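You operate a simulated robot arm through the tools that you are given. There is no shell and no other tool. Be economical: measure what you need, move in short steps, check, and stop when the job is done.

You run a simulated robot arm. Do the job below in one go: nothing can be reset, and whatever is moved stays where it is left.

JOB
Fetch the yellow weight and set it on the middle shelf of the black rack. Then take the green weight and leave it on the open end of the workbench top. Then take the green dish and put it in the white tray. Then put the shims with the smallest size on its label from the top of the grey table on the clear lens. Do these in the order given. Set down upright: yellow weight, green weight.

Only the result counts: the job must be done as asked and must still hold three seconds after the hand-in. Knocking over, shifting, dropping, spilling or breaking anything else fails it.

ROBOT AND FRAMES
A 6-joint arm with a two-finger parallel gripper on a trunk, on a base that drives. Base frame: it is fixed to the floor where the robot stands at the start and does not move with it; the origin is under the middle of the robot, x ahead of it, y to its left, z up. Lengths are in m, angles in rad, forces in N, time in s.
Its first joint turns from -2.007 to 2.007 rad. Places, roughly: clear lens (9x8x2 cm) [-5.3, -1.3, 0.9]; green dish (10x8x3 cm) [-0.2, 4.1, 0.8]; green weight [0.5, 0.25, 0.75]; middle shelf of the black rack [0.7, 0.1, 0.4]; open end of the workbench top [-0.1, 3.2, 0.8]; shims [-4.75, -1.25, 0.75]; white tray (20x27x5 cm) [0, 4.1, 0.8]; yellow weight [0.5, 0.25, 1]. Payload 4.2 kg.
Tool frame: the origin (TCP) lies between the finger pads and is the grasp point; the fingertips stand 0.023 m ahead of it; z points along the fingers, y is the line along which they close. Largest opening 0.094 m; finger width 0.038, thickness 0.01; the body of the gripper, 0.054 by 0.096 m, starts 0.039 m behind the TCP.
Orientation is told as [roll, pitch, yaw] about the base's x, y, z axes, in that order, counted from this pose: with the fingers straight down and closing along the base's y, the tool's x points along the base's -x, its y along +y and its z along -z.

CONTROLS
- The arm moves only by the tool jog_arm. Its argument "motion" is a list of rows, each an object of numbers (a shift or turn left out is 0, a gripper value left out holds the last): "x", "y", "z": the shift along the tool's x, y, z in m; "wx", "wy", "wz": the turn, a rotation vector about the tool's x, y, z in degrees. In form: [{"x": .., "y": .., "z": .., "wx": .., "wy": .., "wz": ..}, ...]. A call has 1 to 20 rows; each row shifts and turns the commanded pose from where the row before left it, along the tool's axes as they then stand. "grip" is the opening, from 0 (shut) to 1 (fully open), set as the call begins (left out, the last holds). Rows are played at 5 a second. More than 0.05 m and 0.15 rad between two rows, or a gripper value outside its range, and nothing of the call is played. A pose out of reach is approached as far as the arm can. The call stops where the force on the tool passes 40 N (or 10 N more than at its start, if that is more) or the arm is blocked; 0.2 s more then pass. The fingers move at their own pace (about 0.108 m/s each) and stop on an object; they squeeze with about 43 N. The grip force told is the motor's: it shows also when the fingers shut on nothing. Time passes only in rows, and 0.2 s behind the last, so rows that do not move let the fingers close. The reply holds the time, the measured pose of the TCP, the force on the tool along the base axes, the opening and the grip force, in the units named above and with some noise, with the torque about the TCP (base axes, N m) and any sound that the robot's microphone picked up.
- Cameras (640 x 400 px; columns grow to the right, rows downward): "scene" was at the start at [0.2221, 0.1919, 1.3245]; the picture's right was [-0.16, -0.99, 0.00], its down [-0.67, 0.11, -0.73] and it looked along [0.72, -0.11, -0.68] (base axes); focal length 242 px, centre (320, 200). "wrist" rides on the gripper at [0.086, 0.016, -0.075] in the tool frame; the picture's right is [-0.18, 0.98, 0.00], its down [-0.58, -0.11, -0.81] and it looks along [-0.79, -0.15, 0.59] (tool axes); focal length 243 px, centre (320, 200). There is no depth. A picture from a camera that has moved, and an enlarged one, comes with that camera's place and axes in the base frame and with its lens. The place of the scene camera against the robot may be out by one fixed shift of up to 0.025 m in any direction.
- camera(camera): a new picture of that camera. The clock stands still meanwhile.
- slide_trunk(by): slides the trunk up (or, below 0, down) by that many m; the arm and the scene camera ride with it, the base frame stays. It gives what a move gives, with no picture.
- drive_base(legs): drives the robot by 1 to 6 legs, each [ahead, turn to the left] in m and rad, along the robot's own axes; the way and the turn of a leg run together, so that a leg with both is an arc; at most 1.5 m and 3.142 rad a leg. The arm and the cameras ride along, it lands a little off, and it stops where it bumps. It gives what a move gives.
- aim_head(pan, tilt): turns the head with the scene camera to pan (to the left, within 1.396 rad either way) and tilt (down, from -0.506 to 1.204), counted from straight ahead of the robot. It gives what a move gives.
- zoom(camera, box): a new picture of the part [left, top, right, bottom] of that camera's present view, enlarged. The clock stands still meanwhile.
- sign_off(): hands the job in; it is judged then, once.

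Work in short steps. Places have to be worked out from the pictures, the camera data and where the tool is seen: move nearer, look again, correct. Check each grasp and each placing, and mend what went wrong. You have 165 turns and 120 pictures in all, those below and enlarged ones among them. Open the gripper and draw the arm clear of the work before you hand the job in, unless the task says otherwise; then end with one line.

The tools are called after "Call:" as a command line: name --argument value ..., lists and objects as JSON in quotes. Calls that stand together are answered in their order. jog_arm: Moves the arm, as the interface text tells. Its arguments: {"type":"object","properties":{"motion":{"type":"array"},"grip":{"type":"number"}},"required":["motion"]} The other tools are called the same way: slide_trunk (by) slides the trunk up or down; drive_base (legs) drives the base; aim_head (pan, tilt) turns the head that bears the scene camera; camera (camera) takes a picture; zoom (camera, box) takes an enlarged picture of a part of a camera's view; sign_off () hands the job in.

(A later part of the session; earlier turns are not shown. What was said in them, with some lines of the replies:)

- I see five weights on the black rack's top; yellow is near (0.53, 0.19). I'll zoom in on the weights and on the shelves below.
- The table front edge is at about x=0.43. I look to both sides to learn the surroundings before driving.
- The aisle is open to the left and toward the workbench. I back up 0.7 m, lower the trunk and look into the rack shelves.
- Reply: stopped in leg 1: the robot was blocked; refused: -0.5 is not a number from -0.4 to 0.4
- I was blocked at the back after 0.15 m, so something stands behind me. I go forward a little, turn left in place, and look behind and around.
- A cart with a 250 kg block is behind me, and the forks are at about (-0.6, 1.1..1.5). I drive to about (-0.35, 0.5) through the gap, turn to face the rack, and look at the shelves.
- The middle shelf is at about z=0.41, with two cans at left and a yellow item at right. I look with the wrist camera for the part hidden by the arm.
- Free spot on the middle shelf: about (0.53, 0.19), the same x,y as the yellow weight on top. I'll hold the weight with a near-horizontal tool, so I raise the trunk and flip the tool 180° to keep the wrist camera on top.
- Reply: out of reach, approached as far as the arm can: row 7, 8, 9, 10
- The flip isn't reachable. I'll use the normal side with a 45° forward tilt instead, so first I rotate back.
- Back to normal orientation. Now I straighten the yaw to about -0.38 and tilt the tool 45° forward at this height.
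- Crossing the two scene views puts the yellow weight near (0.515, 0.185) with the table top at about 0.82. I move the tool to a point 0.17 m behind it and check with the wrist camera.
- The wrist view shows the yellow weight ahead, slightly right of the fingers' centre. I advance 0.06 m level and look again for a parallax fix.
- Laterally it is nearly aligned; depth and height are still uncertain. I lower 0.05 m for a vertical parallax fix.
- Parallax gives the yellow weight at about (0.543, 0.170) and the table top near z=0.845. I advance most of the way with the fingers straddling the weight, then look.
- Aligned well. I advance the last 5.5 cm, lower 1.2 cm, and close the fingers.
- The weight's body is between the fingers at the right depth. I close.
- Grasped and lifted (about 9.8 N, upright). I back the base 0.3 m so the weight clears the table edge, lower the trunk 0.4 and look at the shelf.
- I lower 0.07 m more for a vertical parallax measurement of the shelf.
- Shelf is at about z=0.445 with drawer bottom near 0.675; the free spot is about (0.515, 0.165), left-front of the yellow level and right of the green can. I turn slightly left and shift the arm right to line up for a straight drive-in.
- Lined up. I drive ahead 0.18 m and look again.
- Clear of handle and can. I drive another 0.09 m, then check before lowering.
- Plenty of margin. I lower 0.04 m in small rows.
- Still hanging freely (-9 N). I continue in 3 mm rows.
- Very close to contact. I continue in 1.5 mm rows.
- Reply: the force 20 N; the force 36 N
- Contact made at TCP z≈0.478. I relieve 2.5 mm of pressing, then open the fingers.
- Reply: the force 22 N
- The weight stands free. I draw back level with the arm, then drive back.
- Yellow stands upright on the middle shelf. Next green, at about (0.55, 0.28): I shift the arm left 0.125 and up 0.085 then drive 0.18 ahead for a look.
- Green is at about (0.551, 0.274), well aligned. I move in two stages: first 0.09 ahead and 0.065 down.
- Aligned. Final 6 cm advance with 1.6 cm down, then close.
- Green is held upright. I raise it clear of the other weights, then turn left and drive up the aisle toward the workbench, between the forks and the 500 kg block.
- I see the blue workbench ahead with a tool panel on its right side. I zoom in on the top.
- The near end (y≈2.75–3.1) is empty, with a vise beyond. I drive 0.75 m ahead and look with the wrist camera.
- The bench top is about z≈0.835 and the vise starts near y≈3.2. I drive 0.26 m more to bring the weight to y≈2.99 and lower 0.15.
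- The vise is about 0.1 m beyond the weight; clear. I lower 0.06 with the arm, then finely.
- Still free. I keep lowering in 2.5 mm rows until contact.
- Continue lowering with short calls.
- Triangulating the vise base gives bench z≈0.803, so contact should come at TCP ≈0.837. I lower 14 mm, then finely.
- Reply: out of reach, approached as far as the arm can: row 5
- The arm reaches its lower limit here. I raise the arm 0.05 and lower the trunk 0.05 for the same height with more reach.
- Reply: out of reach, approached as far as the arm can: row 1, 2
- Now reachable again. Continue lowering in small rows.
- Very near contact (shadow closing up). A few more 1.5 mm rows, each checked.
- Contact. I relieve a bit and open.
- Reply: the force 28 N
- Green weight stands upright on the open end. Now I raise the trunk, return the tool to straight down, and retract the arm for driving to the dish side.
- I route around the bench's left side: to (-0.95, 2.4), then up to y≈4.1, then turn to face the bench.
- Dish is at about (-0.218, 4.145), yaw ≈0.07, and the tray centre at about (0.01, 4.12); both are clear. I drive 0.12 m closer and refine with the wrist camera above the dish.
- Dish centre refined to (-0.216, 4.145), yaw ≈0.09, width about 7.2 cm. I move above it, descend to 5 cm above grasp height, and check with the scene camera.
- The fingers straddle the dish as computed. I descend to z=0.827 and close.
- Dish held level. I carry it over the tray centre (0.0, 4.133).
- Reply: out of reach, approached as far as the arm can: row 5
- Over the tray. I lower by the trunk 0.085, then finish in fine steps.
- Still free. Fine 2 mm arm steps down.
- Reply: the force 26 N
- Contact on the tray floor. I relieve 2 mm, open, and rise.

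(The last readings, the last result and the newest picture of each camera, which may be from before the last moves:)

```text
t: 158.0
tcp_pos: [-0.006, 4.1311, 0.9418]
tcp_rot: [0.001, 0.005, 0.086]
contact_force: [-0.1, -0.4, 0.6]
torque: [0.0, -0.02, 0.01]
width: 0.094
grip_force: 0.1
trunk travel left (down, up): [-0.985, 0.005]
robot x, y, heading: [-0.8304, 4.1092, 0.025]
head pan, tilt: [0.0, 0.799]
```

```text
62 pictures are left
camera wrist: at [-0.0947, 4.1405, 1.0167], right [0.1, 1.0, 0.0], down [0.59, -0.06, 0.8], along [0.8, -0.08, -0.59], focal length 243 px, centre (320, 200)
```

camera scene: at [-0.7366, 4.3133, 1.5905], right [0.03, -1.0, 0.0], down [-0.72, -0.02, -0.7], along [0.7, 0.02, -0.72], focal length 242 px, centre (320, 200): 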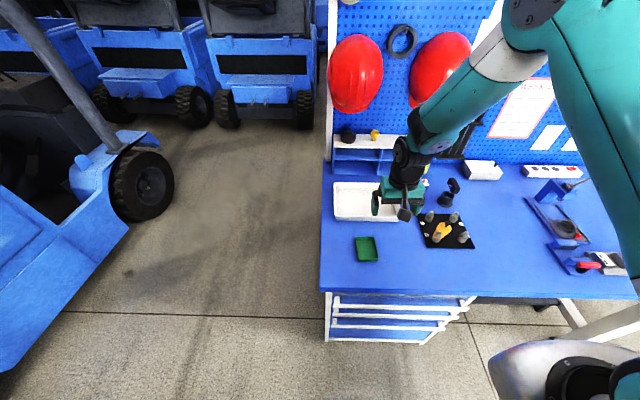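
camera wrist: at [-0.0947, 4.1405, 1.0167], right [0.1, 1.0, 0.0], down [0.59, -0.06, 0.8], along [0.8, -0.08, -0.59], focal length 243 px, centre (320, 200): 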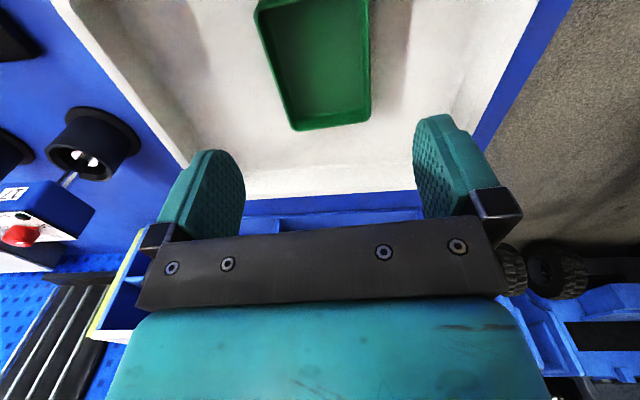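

Dish sits flat in the tray. I retract the arm, back off, and turn to look toward the far grey table.

Call:
jog_arm --motion '[{"z": -0.04, "x": 0.01}, {"z": -0.04, "x": 0.02}, {"z": -0.04, "x": 0.02}, {"z": -0.03, "x": 0.03}, {"x": 0.045}, {"x": 0.045}]'

Call:
drive_base --legs '[[-0.2, 0], [0, -2.2]]'

Call:
aim_head --pan -0.3 --tilt 0.25

Call:
camera --camera "scene"

```text
t: 159.4
tcp_pos: [-0.1761, 4.116, 1.0936]
tcp_rot: [-0.001, 0.003, 0.086]
contact_force: [0.2, -0.4, -0.3]
torque: [0.01, 0.01, 0.0]
width: 0.0938
grip_force: 0.1
trunk travel left (down, up): [-0.985, 0.005]
robot x, y, heading: [-0.8347, 4.1061, 0.026]
head pan, tilt: [0.0, 0.799]
```

```text
t: 166.2
tcp_pos: [-1.4137, 3.5683, 1.0913]
tcp_rot: [-0.001, 0.005, -2.123]
contact_force: [-0.4, 0.2, 0.2]
torque: [0.02, -0.01, 0.0]
width: 0.094
grip_force: 0.0
trunk travel left (down, up): [-0.985, 0.005]
robot x, y, heading: [-1.0295, 4.1, -2.18]
head pan, tilt: [0.0, 0.799]
```

```text
t: 167.2
tcp_pos: [-1.4136, 3.5674, 1.093]
tcp_rot: [0.0, 0.003, -2.122]
contact_force: [0.3, -0.5, 0.2]
torque: [0.0, 0.02, -0.02]
width: 0.0941
grip_force: 0.0
trunk travel left (down, up): [-0.985, 0.005]
robot x, y, heading: [-1.0301, 4.1007, -2.18]
head pan, tilt: [-0.3, 0.25]
```

```text
61 pictures are left
camera scene: at [-1.0449, 3.8168, 1.6544], right [-0.61, 0.79, 0.0], down [0.2, 0.15, -0.97], along [-0.77, -0.59, -0.25], focal length 242 px, centre (320, 200)
```

scene: 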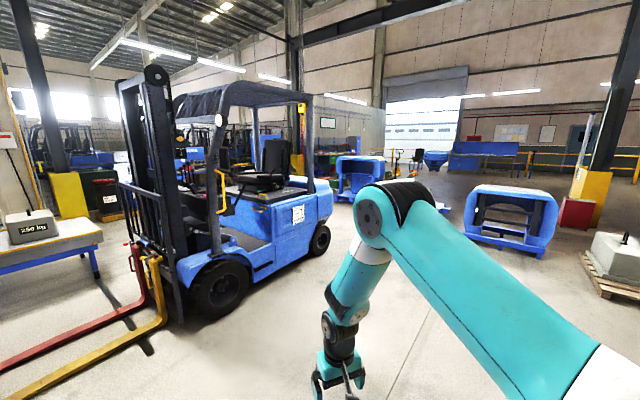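

The forklift occupies roughly x -1.5…-3.9, y 1…1.85. I go around its rear: drive toward (-4.7, 2.6) and look on.

Call:
drive_base --legs '[[0, -0.574], [1.5, 0], [1.5, 0], [0.9, 0], [0, 0.95]]'

Call:
aim_head --pan 0.2 --tilt 0.3

Call:
camera --camera "scene"

```text
t: 190.0
tcp_pos: [-4.7735, 1.9604, 1.0929]
tcp_rot: [-0.001, 0.004, -1.734]
contact_force: [-0.6, -0.2, -0.2]
torque: [0.03, -0.02, -0.03]
width: 0.0943
grip_force: 0.1
trunk travel left (down, up): [-0.985, 0.005]
robot x, y, heading: [-4.6212, 2.6004, -1.799]
head pan, tilt: [-0.3, 0.25]
```

```text
t: 190.9
tcp_pos: [-4.7745, 1.9613, 1.0928]
tcp_rot: [0.0, 0.003, -1.735]
contact_force: [0.5, -0.7, 0.1]
torque: [0.03, -0.02, 0.02]
width: 0.0937
grip_force: 0.0
trunk travel left (down, up): [-0.985, 0.005]
robot x, y, heading: [-4.6179, 2.5997, -1.797]
head pan, tilt: [0.201, 0.3]
```

```text
60 pictures are left
camera scene: at [-4.479, 2.3231, 1.6498], right [-1.0, 0.03, 0.0], down [0.01, 0.3, -0.96], along [-0.03, -0.95, -0.3], focal length 242 px, centre (320, 200)
```

scene: 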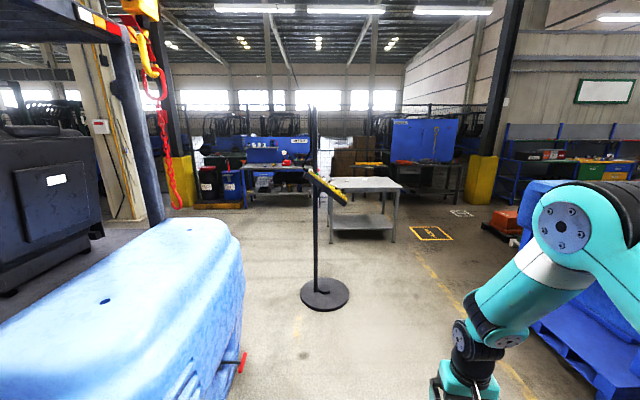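

The grey table is ahead (roughly x -4.65…-5.55, y -0.65…-1.45), with a sign stand at (-4.6, 0.2). I go right of the stand to (-5.35, 0.9) and look closer.

Call:
drive_base --legs '[[0, -0.19], [1.5, 0], [0.35, 0], [0, 0.42]]'

Call:
aim_head --pan 0.1 --tilt 0.5

Call:
camera --camera "scene"

```text
t: 202.1
tcp_pos: [-5.3623, 0.2587, 1.0928]
tcp_rot: [0.0, 0.003, -1.5]
contact_force: [0.0, 0.6, 0.6]
torque: [0.02, 0.01, 0.01]
width: 0.094
grip_force: 0.2
trunk travel left (down, up): [-0.985, 0.005]
robot x, y, heading: [-5.3611, 0.913, -1.563]
head pan, tilt: [0.201, 0.3]
```

```text
t: 202.9
tcp_pos: [-5.3635, 0.2593, 1.0929]
tcp_rot: [0.001, 0.003, -1.499]
contact_force: [0.1, 0.4, 0.6]
torque: [0.03, 0.04, -0.01]
width: 0.0939
grip_force: 0.0
trunk travel left (down, up): [-0.985, 0.005]
robot x, y, heading: [-5.3613, 0.9129, -1.564]
head pan, tilt: [0.099, 0.499]
```

```text
59 pictures are left
camera scene: at [-5.167, 0.6837, 1.6315], right [-0.99, -0.11, 0.0], down [-0.05, 0.48, -0.88], along [0.1, -0.87, -0.48], focal length 242 px, centre (320, 200)
```

scene: 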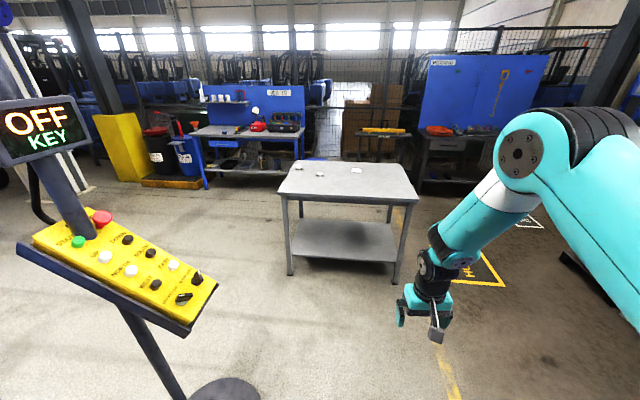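

Table spans about x -4.68…-5.68, y -0.85…-1.54. I zoom in on its items.

Call:
zoom --camera "scene" --box '[270, 140, 430, 240]'

```text
4.00 times, centred on (350, 190) of scene
camera zoom: at [-5.167, 0.6837, 1.6315], right [-0.99, -0.11, 0.0], down [-0.05, 0.48, -0.88], along [0.1, -0.87, -0.48], focal length 969 px, centre (200, 240)
```

zoom: 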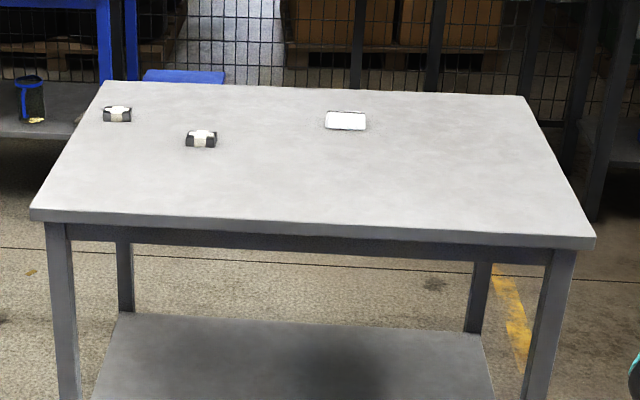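

Two shim packets (about (-4.75,-1.33) and (-4.95,-1.21)) and the lens at about (-5.26,-1.34). I drive to about (-5.1, -0.2) and look at the labels.

Call:
drive_base --legs '[[0, 0.22], [1.13, 0], [0, -0.23]]'

Call:
aim_head --pan 0.1 --tilt 0.7

Call:
camera --camera "scene"

Call:
camera --camera "wrist"

```text
t: 210.3
tcp_pos: [-5.1001, -0.8494, 1.0925]
tcp_rot: [-0.003, 0.003, -1.505]
contact_force: [0.4, -0.6, 0.1]
torque: [0.02, -0.04, 0.02]
width: 0.0941
grip_force: 0.0
trunk travel left (down, up): [-0.985, 0.005]
robot x, y, heading: [-5.0974, -0.1914, -1.568]
head pan, tilt: [0.099, 0.499]
```

```text
t: 211.0
tcp_pos: [-5.1004, -0.849, 1.0919]
tcp_rot: [0.0, 0.004, -1.505]
contact_force: [0.1, -0.4, 1.0]
torque: [-0.03, -0.01, 0.0]
width: 0.0943
grip_force: 0.0
trunk travel left (down, up): [-0.985, 0.005]
robot x, y, heading: [-5.0971, -0.1877, -1.564]
head pan, tilt: [0.099, 0.7]
```

```text
57 pictures are left
camera scene: at [-4.9042, -0.4181, 1.6137], right [-0.99, -0.11, 0.0], down [-0.07, 0.64, -0.77], along [0.08, -0.76, -0.64], focal length 242 px, centre (320, 200)
```

scene: 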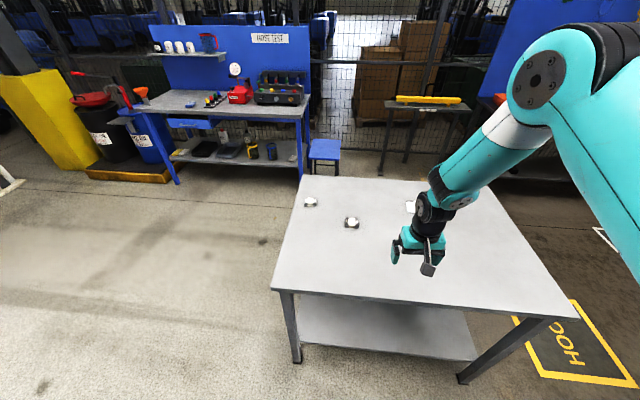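

```text
56 pictures are left
camera wrist: at [-5.0904, -0.7604, 1.1679], right [0.99, -0.12, 0.0], down [-0.07, -0.59, 0.8], along [-0.1, -0.8, -0.59], focal length 243 px, centre (320, 200)
```

wrist: 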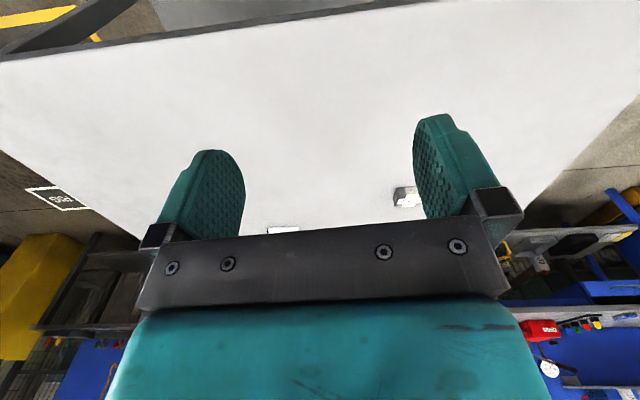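

I zoom in on the shims and lens to read the labels.

Call:
zoom --camera "scene" --box '[290, 185, 370, 235]'

Call:
zoom --camera "scene" --box '[370, 185, 450, 235]'

```text
8.00 times, centred on (330, 210) of scene
camera zoom: at [-4.9042, -0.4181, 1.6137], right [-0.99, -0.11, 0.0], down [-0.07, 0.64, -0.77], along [0.08, -0.76, -0.64], focal length 1938 px, centre (240, 120)
```

zoom: 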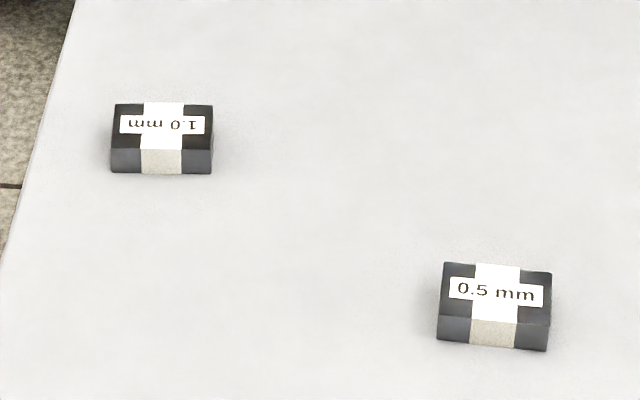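

```text
8.00 times, centred on (410, 210) of scene
camera zoom: at [-4.9042, -0.4181, 1.6137], right [-0.99, -0.11, 0.0], down [-0.07, 0.64, -0.77], along [0.08, -0.76, -0.64], focal length 1938 px, centre (-400, 120)
```

zoom: 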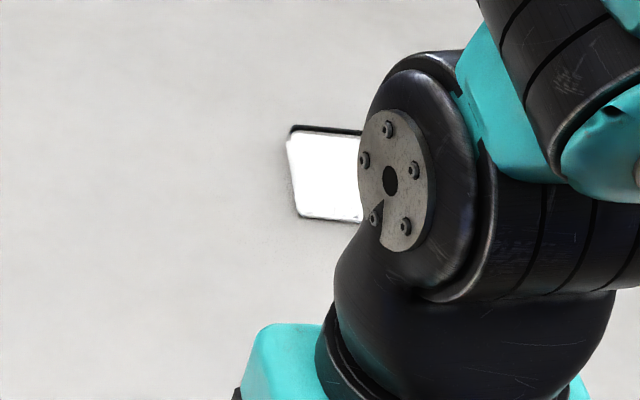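

The 0.5 mm packet (smallest) is the right-hand one at about (-4.95, -1.21). I drive 0.25 m closer and look with the wrist camera, tool slightly retracted.

Call:
drive_base --legs '[[0.25, 0]]'

Call:
jog_arm --motion '[{"x": 0.03, "y": 0.03}, {"x": 0.03, "y": 0.03}, {"x": 0.03, "y": 0.03}, {"y": 0.03}]'

Call:
camera --camera "wrist"

Call:
camera --camera "scene"

```text
t: 212.8
tcp_pos: [-5.0978, -1.0981, 1.0915]
tcp_rot: [0.0, 0.004, -1.503]
contact_force: [0.4, 1.4, 0.2]
torque: [-0.02, -0.02, -0.02]
width: 0.0941
grip_force: 0.1
trunk travel left (down, up): [-0.985, 0.005]
robot x, y, heading: [-5.098, -0.4442, -1.565]
head pan, tilt: [0.099, 0.7]
```

```text
t: 213.8
tcp_pos: [-4.9841, -0.9995, 1.0921]
tcp_rot: [0.001, 0.004, -1.501]
contact_force: [0.4, -0.4, 0.7]
torque: [-0.01, 0.0, 0.01]
width: 0.094
grip_force: 0.0
trunk travel left (down, up): [-0.985, 0.005]
robot x, y, heading: [-5.0944, -0.4419, -1.562]
head pan, tilt: [0.099, 0.7]
```

```text
53 pictures are left
camera wrist: at [-4.9743, -0.9111, 1.1683], right [0.99, -0.12, 0.0], down [-0.07, -0.59, 0.8], along [-0.09, -0.8, -0.59], focal length 243 px, centre (320, 200)
```

wrist: 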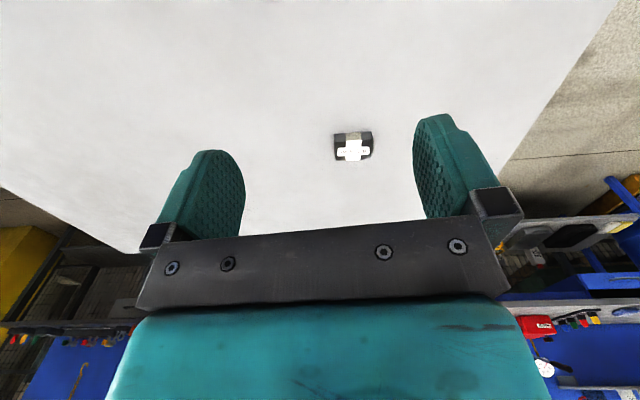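

```text
52 pictures are left
camera scene: at [-4.9024, -0.6671, 1.6137], right [-0.99, -0.11, 0.0], down [-0.07, 0.64, -0.76], along [0.08, -0.76, -0.64], focal length 242 px, centre (320, 200)
```

scene: 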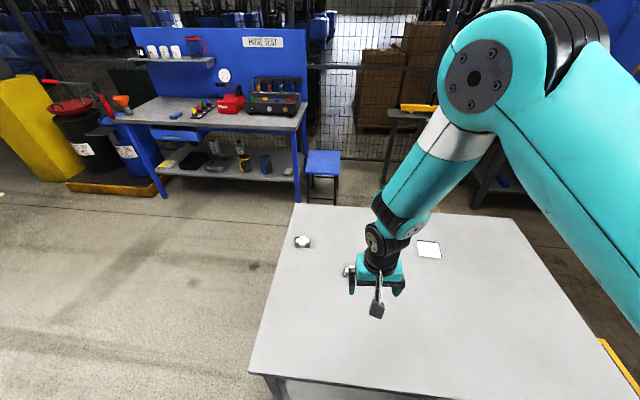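

I descend 0.1 m for a parallax fix on the packet and table height.

Call:
jog_arm --motion '[{"z": 0.034}, {"z": 0.033}, {"z": 0.033}]'

Call:
zoom --camera "wrist" --box '[240, 40, 480, 190]'

```text
t: 214.6
tcp_pos: [-4.9833, -1.0003, 0.9912]
tcp_rot: [0.0, 0.003, -1.504]
contact_force: [-0.6, 0.4, -0.2]
torque: [-0.03, 0.0, -0.01]
width: 0.094
grip_force: 0.1
trunk travel left (down, up): [-0.985, 0.005]
robot x, y, heading: [-5.0944, -0.4401, -1.562]
head pan, tilt: [0.099, 0.7]
```

```text
2.67 times, centred on (360, 115) of wrist
camera zoom: at [-4.9737, -0.912, 1.068], right [0.99, -0.12, 0.0], down [-0.07, -0.59, 0.8], along [-0.09, -0.8, -0.59], focal length 647 px, centre (213, 427)
```

zoom: 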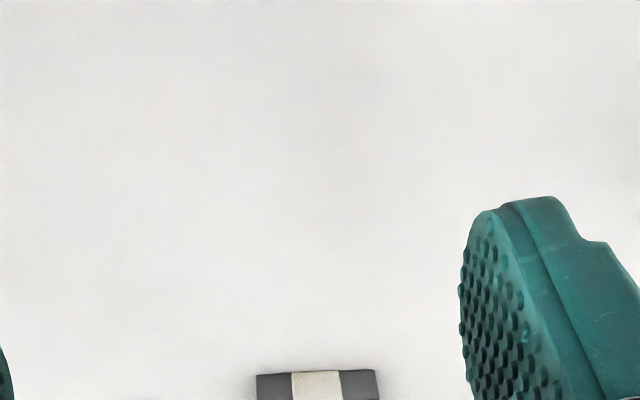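

Call:
camera --camera "wrist"

```text
50 pictures are left
camera wrist: at [-4.9737, -0.912, 1.068], right [0.99, -0.12, 0.0], down [-0.07, -0.59, 0.8], along [-0.09, -0.8, -0.59], focal length 243 px, centre (320, 200)
```

wrist: 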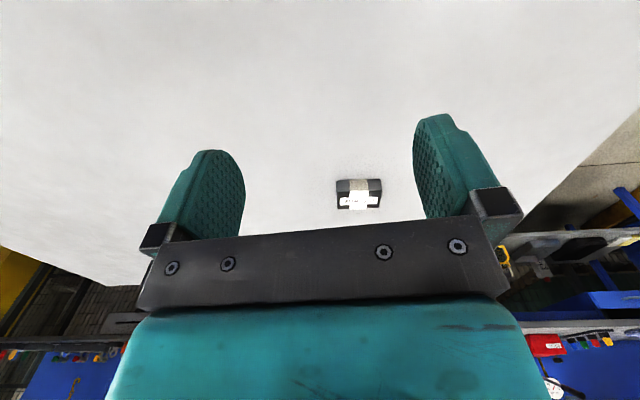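

Packet is at about (-4.951, -1.185), top near z≈0.875. I move nearer for a last look.

Call:
jog_arm --motion '[{"x": -0.034, "y": 0.008, "z": 0.01}, {"x": -0.034, "y": 0.008, "z": 0.01}, {"x": -0.032, "y": 0.007, "z": 0.01}]'

Call:
camera --camera "wrist"

```text
t: 215.4
tcp_pos: [-4.9548, -1.097, 0.9626]
tcp_rot: [-0.001, 0.003, -1.502]
contact_force: [-0.1, -0.1, -0.6]
torque: [0.02, 0.01, 0.01]
width: 0.0941
grip_force: 0.0
trunk travel left (down, up): [-0.985, 0.005]
robot x, y, heading: [-5.0947, -0.4421, -1.556]
head pan, tilt: [0.099, 0.7]
```

```text
49 pictures are left
camera wrist: at [-4.9448, -1.0092, 1.0382], right [0.99, -0.12, 0.0], down [-0.07, -0.59, 0.8], along [-0.09, -0.8, -0.59], focal length 243 px, centre (320, 200)
```

wrist: 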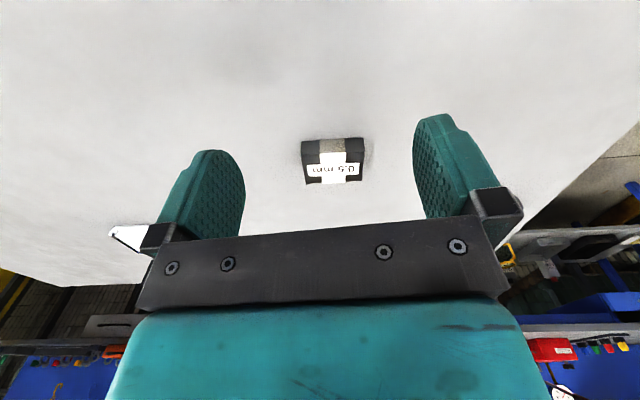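

Packet top is at about (-4.950, -1.176, 0.88), table ≈0.861, packet yaw needs a +7° wrist turn. I move above and descend to z≈0.905.

Call:
jog_arm --motion '[{"x": -0.04}, {"x": -0.039}, {"wz": 7.2}, {"z": 0.03}, {"z": 0.027}]'

Call:
camera --camera "wrist"

Call:
zoom --camera "scene" --box '[300, 210, 460, 310]'

```text
t: 216.6
tcp_pos: [-4.9505, -1.176, 0.9055]
tcp_rot: [0.0, 0.003, -1.628]
contact_force: [1.4, 0.2, -0.3]
torque: [0.01, -0.01, 0.0]
width: 0.0939
grip_force: 0.1
trunk travel left (down, up): [-0.985, 0.005]
robot x, y, heading: [-5.0989, -0.4398, -1.558]
head pan, tilt: [0.099, 0.7]
```

```text
48 pictures are left
camera wrist: at [-4.9285, -1.0906, 0.9807], right [0.97, -0.24, 0.0], down [-0.14, -0.58, 0.8], along [-0.19, -0.78, -0.59], focal length 243 px, centre (320, 200)
```

wrist: 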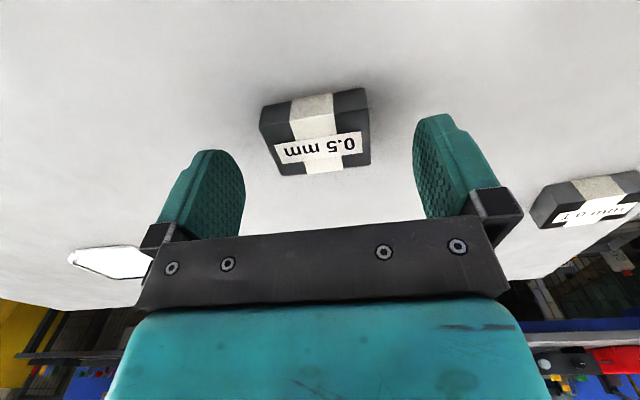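

```text
4.00 times, centred on (380, 260) of scene
camera zoom: at [-4.902, -0.6668, 1.6138], right [-0.99, -0.11, 0.0], down [-0.07, 0.64, -0.77], along [0.08, -0.76, -0.64], focal length 969 px, centre (80, -40)
```

zoom: 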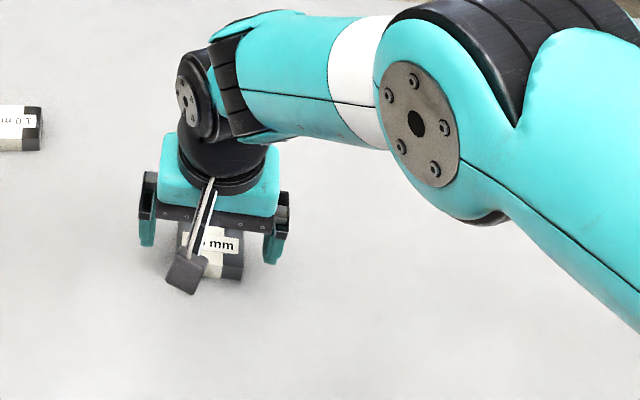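

Aligned. I descend 17 mm gently, then close.

Call:
jog_arm --motion '[{"z": 0.006}, {"z": 0.006}, {"z": 0.005}]'

Call:
camera --camera "wrist"

```text
t: 217.4
tcp_pos: [-4.9492, -1.1755, 0.8878]
tcp_rot: [0.002, 0.004, -1.63]
contact_force: [0.5, 1.1, 1.5]
torque: [-0.01, 0.02, -0.01]
width: 0.0943
grip_force: 0.0
trunk travel left (down, up): [-0.985, 0.005]
robot x, y, heading: [-5.1004, -0.4405, -1.565]
head pan, tilt: [0.099, 0.7]
```

```text
46 pictures are left
camera wrist: at [-4.928, -1.0902, 0.9637], right [0.97, -0.24, 0.0], down [-0.14, -0.58, 0.8], along [-0.19, -0.78, -0.59], focal length 243 px, centre (320, 200)
```

wrist: 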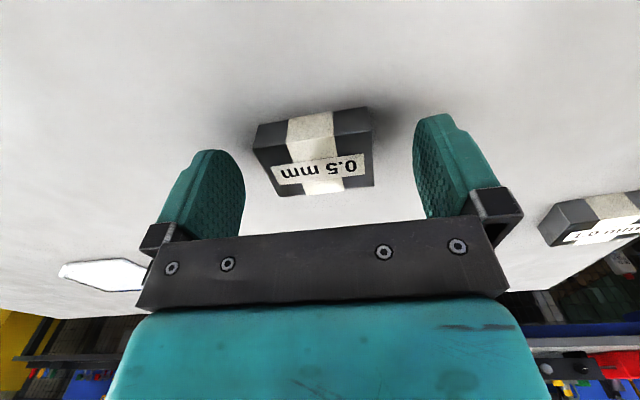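

Tips are just above the table. Closing.

Call:
jog_arm --motion '[{}, {}, {}, {}, {}]' --grip 0

Call:
jog_arm --motion '[{"z": -0.02}, {"z": -0.04}, {"z": -0.03}]'

Call:
camera --camera "wrist"

```text
t: 218.6
tcp_pos: [-4.949, -1.1761, 0.8887]
tcp_rot: [-0.001, 0.004, -1.628]
contact_force: [-1.8, 0.1, 0.6]
torque: [0.03, 0.11, 0.01]
width: 0.0593
grip_force: 42.8
trunk travel left (down, up): [-0.985, 0.005]
robot x, y, heading: [-5.0963, -0.4393, -1.563]
head pan, tilt: [0.099, 0.7]
```

```text
t: 219.4
tcp_pos: [-4.949, -1.1754, 0.9774]
tcp_rot: [-0.002, 0.005, -1.629]
contact_force: [-0.6, 0.4, -3.0]
torque: [0.05, -0.03, -0.03]
width: 0.0594
grip_force: 43.2
trunk travel left (down, up): [-0.985, 0.005]
robot x, y, heading: [-5.0969, -0.44, -1.565]
head pan, tilt: [0.099, 0.7]
```

```text
45 pictures are left
camera wrist: at [-4.928, -1.0897, 1.0532], right [0.97, -0.24, 0.0], down [-0.14, -0.58, 0.8], along [-0.19, -0.78, -0.6], focal length 243 px, centre (320, 200)
```

wrist: 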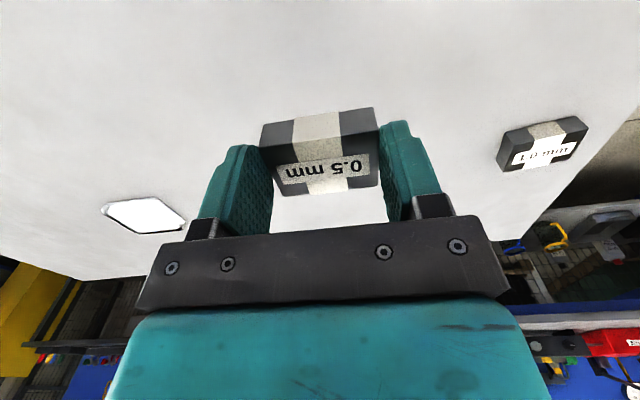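

Packet is held. Lens appears near (-5.23, -1.29). I move sideways to stand in front of it and look.

Call:
jog_arm --motion '[{"x": 0.005, "y": -0.0447}, {"x": 0.005, "y": -0.0447}, {"x": 0.005, "y": -0.0447}, {"x": 0.005, "y": -0.0447}, {"x": 0.005, "y": -0.0447}, {"x": 0.005, "y": -0.0447}]'

Call:
camera --camera "wrist"

```text
t: 220.8
tcp_pos: [-5.2143, -1.1304, 0.9786]
tcp_rot: [-0.002, 0.002, -1.625]
contact_force: [-0.3, -0.4, -2.8]
torque: [0.02, -0.01, 0.01]
width: 0.0592
grip_force: 43.2
trunk travel left (down, up): [-0.985, 0.005]
robot x, y, heading: [-5.095, -0.4402, -1.562]
head pan, tilt: [0.099, 0.7]
```

```text
44 pictures are left
camera wrist: at [-5.1934, -1.0444, 1.0541], right [0.97, -0.24, 0.0], down [-0.14, -0.58, 0.8], along [-0.19, -0.78, -0.59], focal length 243 px, centre (320, 200)
```

wrist: 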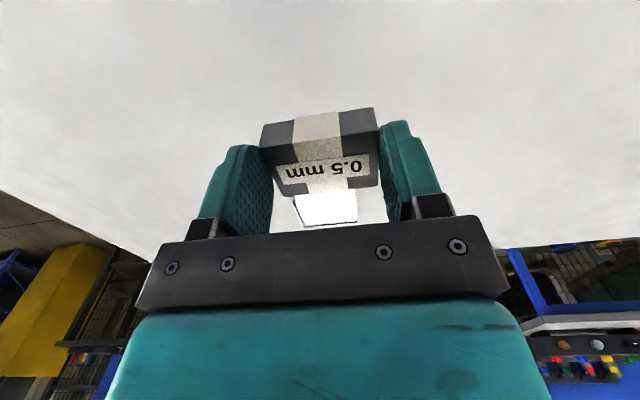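

The lens is hidden by the packet from here; I raise 0.2 m to see it above the packet.

Call:
jog_arm --motion '[{"z": -0.045}, {"z": -0.045}, {"z": -0.045}, {"z": -0.045}, {"z": -0.02}]'

Call:
camera --camera "wrist"

Call:
zoom --camera "scene" --box '[340, 200, 500, 300]'

```text
t: 222.0
tcp_pos: [-5.2143, -1.1312, 1.1786]
tcp_rot: [-0.001, 0.004, -1.628]
contact_force: [-0.1, -0.4, -3.8]
torque: [0.02, 0.01, 0.05]
width: 0.0595
grip_force: 42.5
trunk travel left (down, up): [-0.985, 0.005]
robot x, y, heading: [-5.0952, -0.4381, -1.557]
head pan, tilt: [0.099, 0.7]
```

```text
43 pictures are left
camera wrist: at [-5.1936, -1.0453, 1.2542], right [0.97, -0.24, 0.0], down [-0.14, -0.58, 0.8], along [-0.19, -0.78, -0.59], focal length 243 px, centre (320, 200)
```

wrist: 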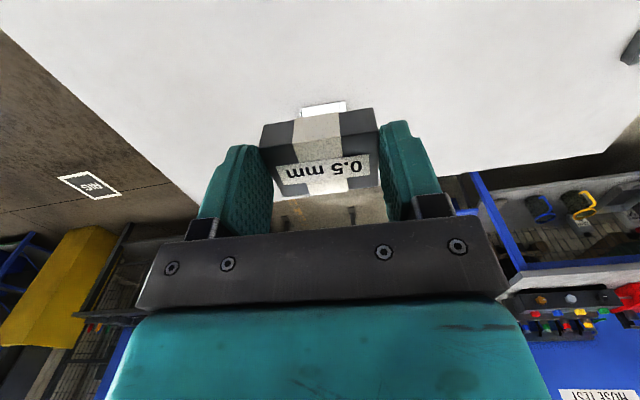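

```text
4.00 times, centred on (420, 250) of scene
camera zoom: at [-4.9021, -0.6672, 1.6136], right [-0.99, -0.11, 0.0], down [-0.07, 0.64, -0.76], along [0.08, -0.76, -0.64], focal length 969 px, centre (-80, 0)
```

zoom: 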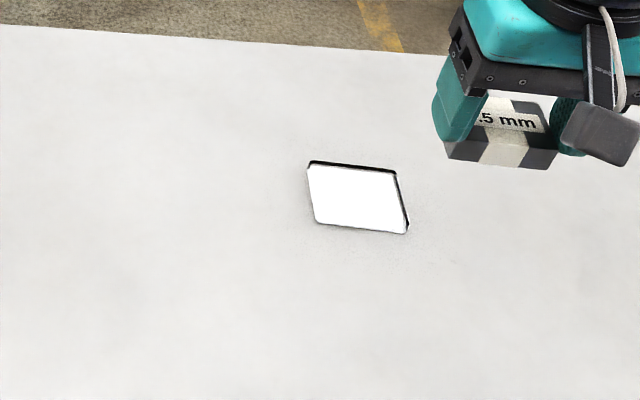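

Cross-checking both cameras puts the lens centre at about (-5.245, -1.304) with its top near z≈0.88. I lower the trunk 0.25 (keeps more forward reach), which brings the packet to TCP z≈0.93, still in front of the lens.

Call:
slide_trunk --by -0.23

Call:
jog_arm --motion '[{"x": -0.03, "y": -0.007}, {"x": -0.03, "y": -0.007}, {"x": -0.03, "y": -0.007}]'

Call:
zoom --camera "scene" --box '[340, 180, 560, 317]'

```text
t: 224.4
tcp_pos: [-5.2143, -1.1311, 0.9485]
tcp_rot: [0.0, 0.005, -1.628]
contact_force: [0.2, -0.5, -3.0]
torque: [0.05, 0.05, 0.02]
width: 0.0592
grip_force: 42.8
trunk travel left (down, up): [-0.755, 0.235]
robot x, y, heading: [-5.0934, -0.4426, -1.562]
head pan, tilt: [0.099, 0.7]
```

```text
t: 225.2
tcp_pos: [-5.2415, -1.2217, 0.9477]
tcp_rot: [0.001, 0.003, -1.629]
contact_force: [-0.2, -0.1, -3.4]
torque: [0.01, 0.0, 0.02]
width: 0.0594
grip_force: 43.2
trunk travel left (down, up): [-0.755, 0.235]
robot x, y, heading: [-5.0968, -0.4426, -1.562]
head pan, tilt: [0.099, 0.7]
```

```text
2.91 times, centred on (450, 248) of scene
camera zoom: at [-4.902, -0.6668, 1.3837], right [-0.99, -0.11, 0.0], down [-0.07, 0.64, -0.77], along [0.08, -0.76, -0.64], focal length 705 px, centre (-58, 59)
```

zoom: 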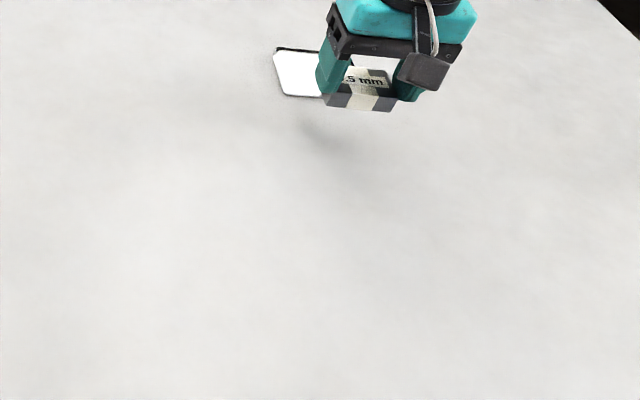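

I move the last 8 cm over the lens and look.

Call:
jog_arm --motion '[{"x": -0.041}, {"x": -0.041, "y": 0.001}]'

Call:
camera --camera "wrist"

Call:
zoom --camera "scene" --box '[390, 160, 550, 260]'

```text
t: 225.8
tcp_pos: [-5.2453, -1.3012, 0.9488]
tcp_rot: [0.0, 0.004, -1.628]
contact_force: [-0.8, 0.3, -2.0]
torque: [0.0, 0.01, -0.03]
width: 0.0594
grip_force: 42.7
trunk travel left (down, up): [-0.755, 0.235]
robot x, y, heading: [-5.0927, -0.4426, -1.565]
head pan, tilt: [0.099, 0.7]
```

```text
40 pictures are left
camera wrist: at [-5.2238, -1.2165, 1.0245], right [0.97, -0.24, 0.0], down [-0.14, -0.58, 0.8], along [-0.19, -0.78, -0.6], focal length 243 px, centre (320, 200)
```

wrist: 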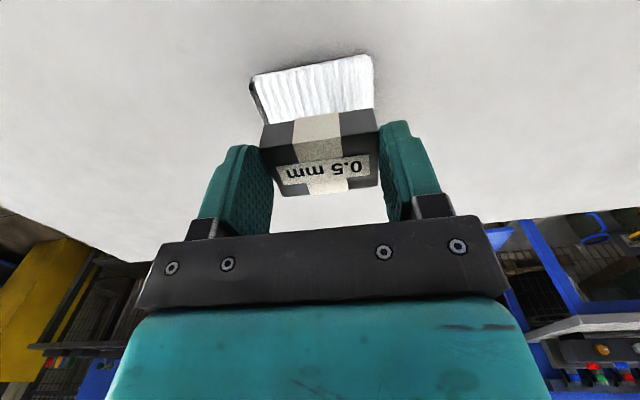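

```text
4.00 times, centred on (470, 210) of scene
camera zoom: at [-4.9021, -0.6666, 1.3838], right [-0.99, -0.11, 0.0], down [-0.07, 0.64, -0.77], along [0.08, -0.76, -0.64], focal length 969 px, centre (-280, 160)
```

zoom: 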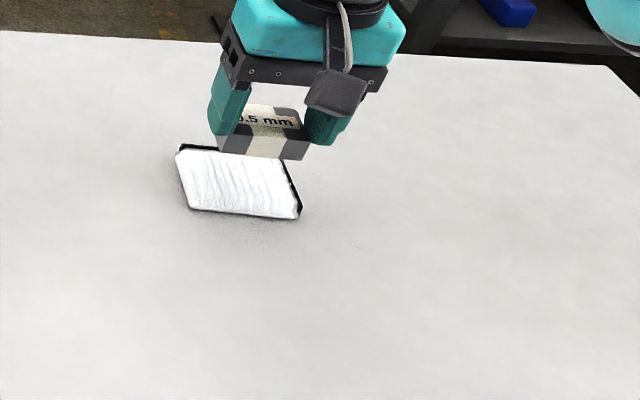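

Shim width shows I slightly overestimated heights: lens top ≈0.867 and packet bottom ≈4.1 cm below TCP. I shift 1.1 cm forward to centre on (-5.245, -1.312) and descend 2.5 cm, then look.

Call:
jog_arm --motion '[{"x": -0.011}, {"z": 0.013}, {"z": 0.012}]'

Call:
camera --camera "wrist"

Call:
zoom --camera "scene" --box '[410, 170, 490, 220]'

```text
t: 226.7
tcp_pos: [-5.2434, -1.3138, 0.923]
tcp_rot: [0.0, 0.003, -1.629]
contact_force: [-0.4, 1.1, -2.5]
torque: [0.03, 0.02, -0.02]
width: 0.0595
grip_force: 43.2
trunk travel left (down, up): [-0.755, 0.235]
robot x, y, heading: [-5.0916, -0.4423, -1.561]
head pan, tilt: [0.099, 0.7]
```

```text
38 pictures are left
camera wrist: at [-5.2239, -1.2271, 0.9991], right [0.97, -0.24, 0.0], down [-0.14, -0.58, 0.8], along [-0.19, -0.78, -0.59], focal length 243 px, centre (320, 200)
```

wrist: 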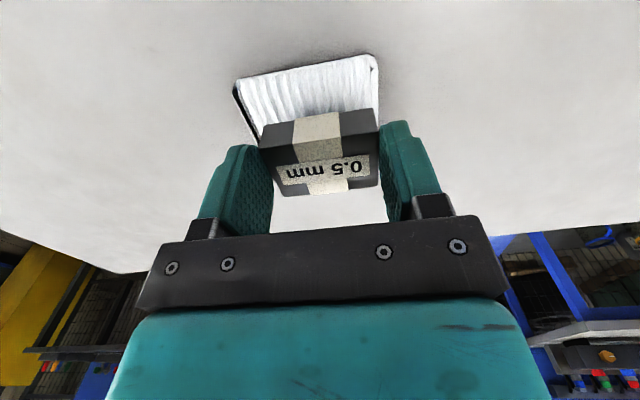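

```text
8.00 times, centred on (450, 195) of scene
camera zoom: at [-4.9021, -0.6671, 1.3837], right [-0.99, -0.11, 0.0], down [-0.07, 0.64, -0.76], along [0.08, -0.76, -0.64], focal length 1938 px, centre (-720, 240)
```

zoom: 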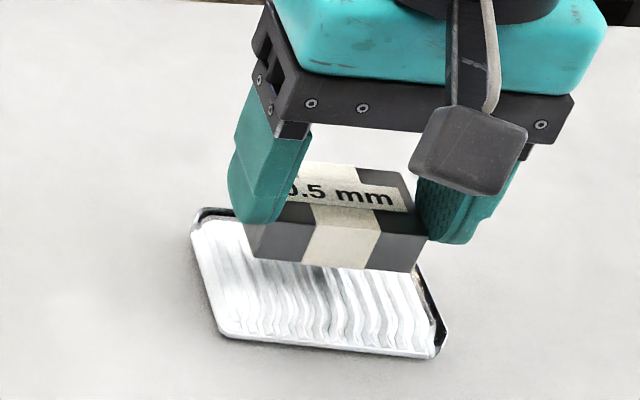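

Refined lens centre is about (-5.254, -1.328). I shift 1.2 cm forward and 0.9 cm right, then descend in fine steps.

Call:
jog_arm --motion '[{"x": -0.013, "y": -0.009}]'

Call:
jog_arm --motion '[{"z": 0.003}, {"z": 0.003}, {"z": 0.002}]'

Call:
jog_arm --motion '[{"z": 0.002}, {"z": 0.002}]'

Call:
zoom --camera "scene" --box '[410, 170, 490, 220]'

```text
t: 227.1
tcp_pos: [-5.2556, -1.3249, 0.9234]
tcp_rot: [0.0, 0.003, -1.628]
contact_force: [0.0, 0.4, -2.2]
torque: [-0.01, -0.01, 0.03]
width: 0.0594
grip_force: 43.0
trunk travel left (down, up): [-0.755, 0.235]
robot x, y, heading: [-5.0947, -0.4406, -1.561]
head pan, tilt: [0.099, 0.7]
```

```text
t: 227.8
tcp_pos: [-5.256, -1.3267, 0.9149]
tcp_rot: [0.0, 0.005, -1.628]
contact_force: [0.6, -0.1, -3.4]
torque: [0.04, 0.01, 0.0]
width: 0.0596
grip_force: 42.3
trunk travel left (down, up): [-0.755, 0.235]
robot x, y, heading: [-5.0978, -0.4399, -1.561]
head pan, tilt: [0.099, 0.7]
```

```text
t: 228.4
tcp_pos: [-5.2537, -1.3259, 0.9108]
tcp_rot: [0.0, 0.004, -1.628]
contact_force: [-1.6, 0.3, -3.2]
torque: [0.0, -0.02, -0.01]
width: 0.0591
grip_force: 43.6
trunk travel left (down, up): [-0.755, 0.235]
robot x, y, heading: [-5.0973, -0.4383, -1.56]
head pan, tilt: [0.099, 0.7]
```

```text
8.00 times, centred on (450, 195) of scene
camera zoom: at [-4.9021, -0.6671, 1.3837], right [-0.99, -0.11, 0.0], down [-0.07, 0.64, -0.76], along [0.08, -0.76, -0.64], focal length 1938 px, centre (-720, 240)
```

zoom: 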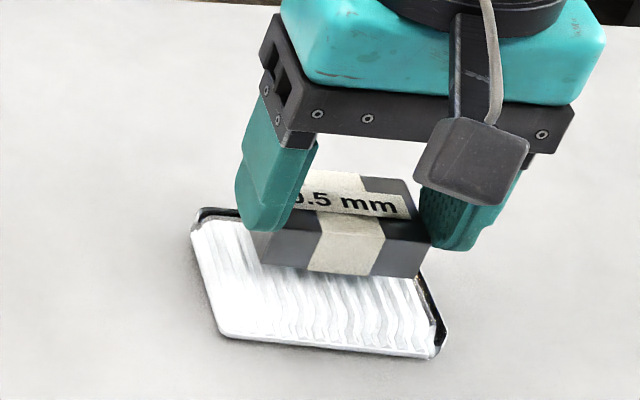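

The packet looks a bit far back and right on the lens. I move 1.3 cm back and 0.4 cm left, then continue down finely.

Call:
jog_arm --motion '[{"x": 0.013, "y": 0.0045}]'

Call:
jog_arm --motion '[{"z": 0.0015}, {"z": 0.0015}]'

Call:
jog_arm --motion '[{"z": 0.0015}]'

Call:
jog_arm --motion '[{"z": 0.0015}]'

Call:
zoom --camera "scene" --box '[410, 170, 490, 220]'

```text
t: 228.8
tcp_pos: [-5.2503, -1.3136, 0.9106]
tcp_rot: [0.0, 0.003, -1.628]
contact_force: [-0.4, 0.0, -3.6]
torque: [0.03, -0.01, -0.02]
width: 0.0596
grip_force: 42.6
trunk travel left (down, up): [-0.755, 0.235]
robot x, y, heading: [-5.0952, -0.44, -1.561]
head pan, tilt: [0.099, 0.7]
```

```text
t: 229.4
tcp_pos: [-5.2497, -1.3127, 0.9073]
tcp_rot: [0.0, 0.003, -1.629]
contact_force: [0.3, -0.9, -2.9]
torque: [0.02, -0.02, -0.02]
width: 0.0596
grip_force: 43.2
trunk travel left (down, up): [-0.755, 0.235]
robot x, y, heading: [-5.0938, -0.4419, -1.563]
head pan, tilt: [0.099, 0.7]
```

```text
t: 229.8
tcp_pos: [-5.249, -1.3133, 0.9078]
tcp_rot: [0.0, 0.002, -1.629]
contact_force: [-0.4, -1.3, -1.3]
torque: [-0.01, 0.09, -0.03]
width: 0.0597
grip_force: 42.5
trunk travel left (down, up): [-0.755, 0.235]
robot x, y, heading: [-5.0963, -0.4413, -1.561]
head pan, tilt: [0.099, 0.7]
```

```text
t: 230.2
tcp_pos: [-5.2505, -1.3131, 0.9066]
tcp_rot: [0.002, 0.002, -1.629]
contact_force: [1.1, 2.3, 7.3]
torque: [0.06, 0.05, 0.03]
width: 0.0597
grip_force: 43.2
trunk travel left (down, up): [-0.755, 0.235]
robot x, y, heading: [-5.0982, -0.4431, -1.558]
head pan, tilt: [0.099, 0.7]
```

```text
8.00 times, centred on (450, 195) of scene
camera zoom: at [-4.902, -0.6666, 1.3839], right [-0.99, -0.11, 0.0], down [-0.07, 0.64, -0.77], along [0.08, -0.76, -0.64], focal length 1938 px, centre (-720, 240)
```

zoom: 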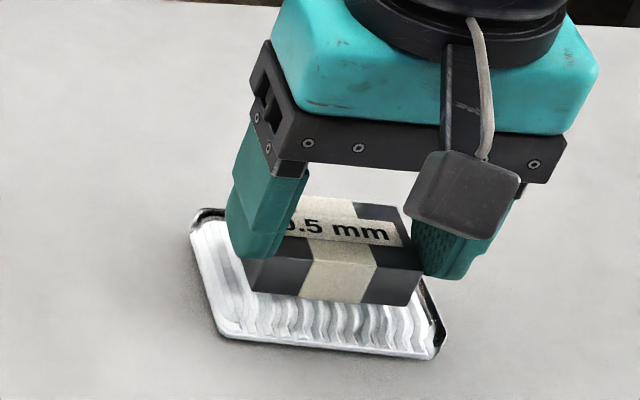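

Contact at the expected height with the packet well inside the lens outline. I relieve slightly, open and rise straight up.

Call:
jog_arm --motion '[{"z": -0.001}]'

Call:
jog_arm --motion '[{}, {}, {}, {}]' --grip 1

Call:
jog_arm --motion '[{"z": -0.01}, {"z": -0.03}, {"z": -0.04}, {"z": -0.04, "x": 0.03}, {"x": 0.045}, {"x": 0.045}]'

Call:
zoom --camera "scene" --box '[400, 160, 496, 220]'

Call:
camera --camera "wrist"

```text
t: 230.7
tcp_pos: [-5.2494, -1.3128, 0.9062]
tcp_rot: [-0.001, 0.001, -1.629]
contact_force: [-1.0, -1.6, 6.7]
torque: [-0.09, 0.1, 0.02]
width: 0.0592
grip_force: 42.5
trunk travel left (down, up): [-0.755, 0.235]
robot x, y, heading: [-5.0968, -0.4409, -1.56]
head pan, tilt: [0.099, 0.7]
```

```text
t: 231.7
tcp_pos: [-5.2499, -1.3128, 0.9054]
tcp_rot: [0.0, 0.004, -1.628]
contact_force: [-0.5, 0.5, 0.1]
torque: [0.02, -0.02, -0.01]
width: 0.0939
grip_force: 0.0
trunk travel left (down, up): [-0.755, 0.235]
robot x, y, heading: [-5.0966, -0.4384, -1.563]
head pan, tilt: [0.099, 0.7]
```

```text
t: 233.1
tcp_pos: [-5.242, -1.1952, 1.0253]
tcp_rot: [0.001, 0.002, -1.629]
contact_force: [0.8, -0.5, -0.5]
torque: [0.05, -0.02, -0.03]
width: 0.094
grip_force: 0.0
trunk travel left (down, up): [-0.755, 0.235]
robot x, y, heading: [-5.094, -0.4399, -1.562]
head pan, tilt: [0.099, 0.7]
```

```text
6.67 times, centred on (448, 190) of scene
camera zoom: at [-4.9021, -0.6675, 1.3836], right [-0.99, -0.11, 0.0], down [-0.07, 0.64, -0.76], along [0.08, -0.76, -0.64], focal length 1615 px, centre (-533, 267)
```

zoom: 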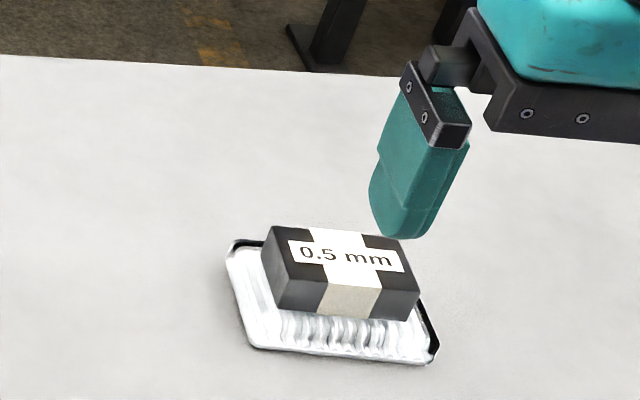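

```text
33 pictures are left
camera wrist: at [-5.222, -1.1082, 1.1016], right [0.97, -0.24, 0.0], down [-0.14, -0.58, 0.81], along [-0.19, -0.78, -0.59], focal length 243 px, centre (320, 200)
```

wrist: 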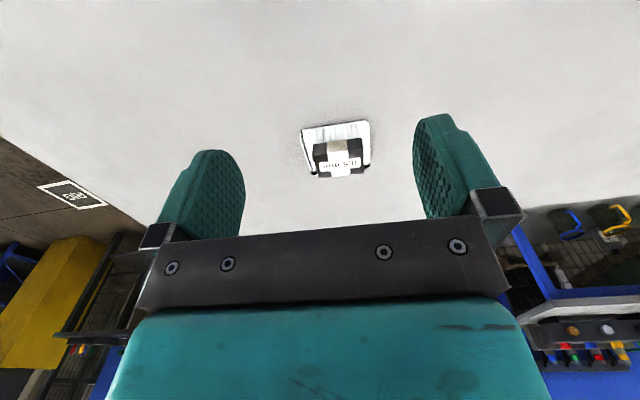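

The 0.5 mm packet sits fully on the lens. I back away 0.3 m to be clear, then hand in.

Call:
drive_base --legs '[[-0.3, 0]]'

Call:
camera --camera "scene"

```text
t: 235.1
tcp_pos: [-5.245, -0.8924, 1.0264]
tcp_rot: [0.001, 0.003, -1.629]
contact_force: [-0.4, 0.3, -0.5]
torque: [0.02, -0.01, -0.03]
width: 0.0941
grip_force: 0.1
trunk travel left (down, up): [-0.755, 0.235]
robot x, y, heading: [-5.0966, -0.1393, -1.564]
head pan, tilt: [0.099, 0.7]
```

```text
32 pictures are left
camera scene: at [-4.9047, -0.3659, 1.3837], right [-0.99, -0.11, 0.0], down [-0.07, 0.64, -0.76], along [0.08, -0.76, -0.64], focal length 242 px, centre (320, 200)
```

scene: 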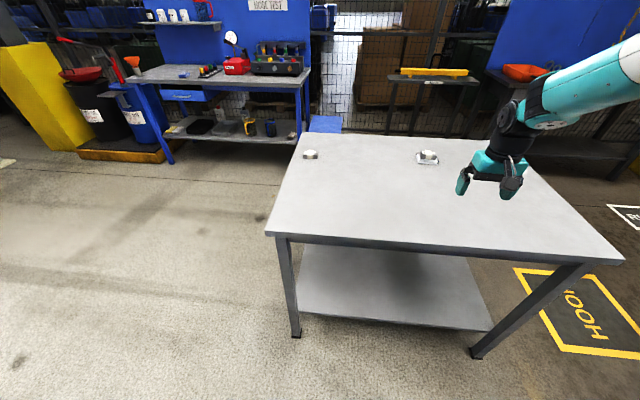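

All four placements are done, the gripper is open and the arm is clear; I hand in.

Call:
sign_off

```text
The job is handed in.
```

All four items were placed in the order given and the job is handed in: the yellow weight upright on the middle shelf, the green weight upright on the open end of the workbench, the green dish in the white tray, and the 0.5 mm shims on the clear lens. Early on, the base bumped the cart carrying the 250 kg block while backing up; in the one later view of it, nothing looked out of place.
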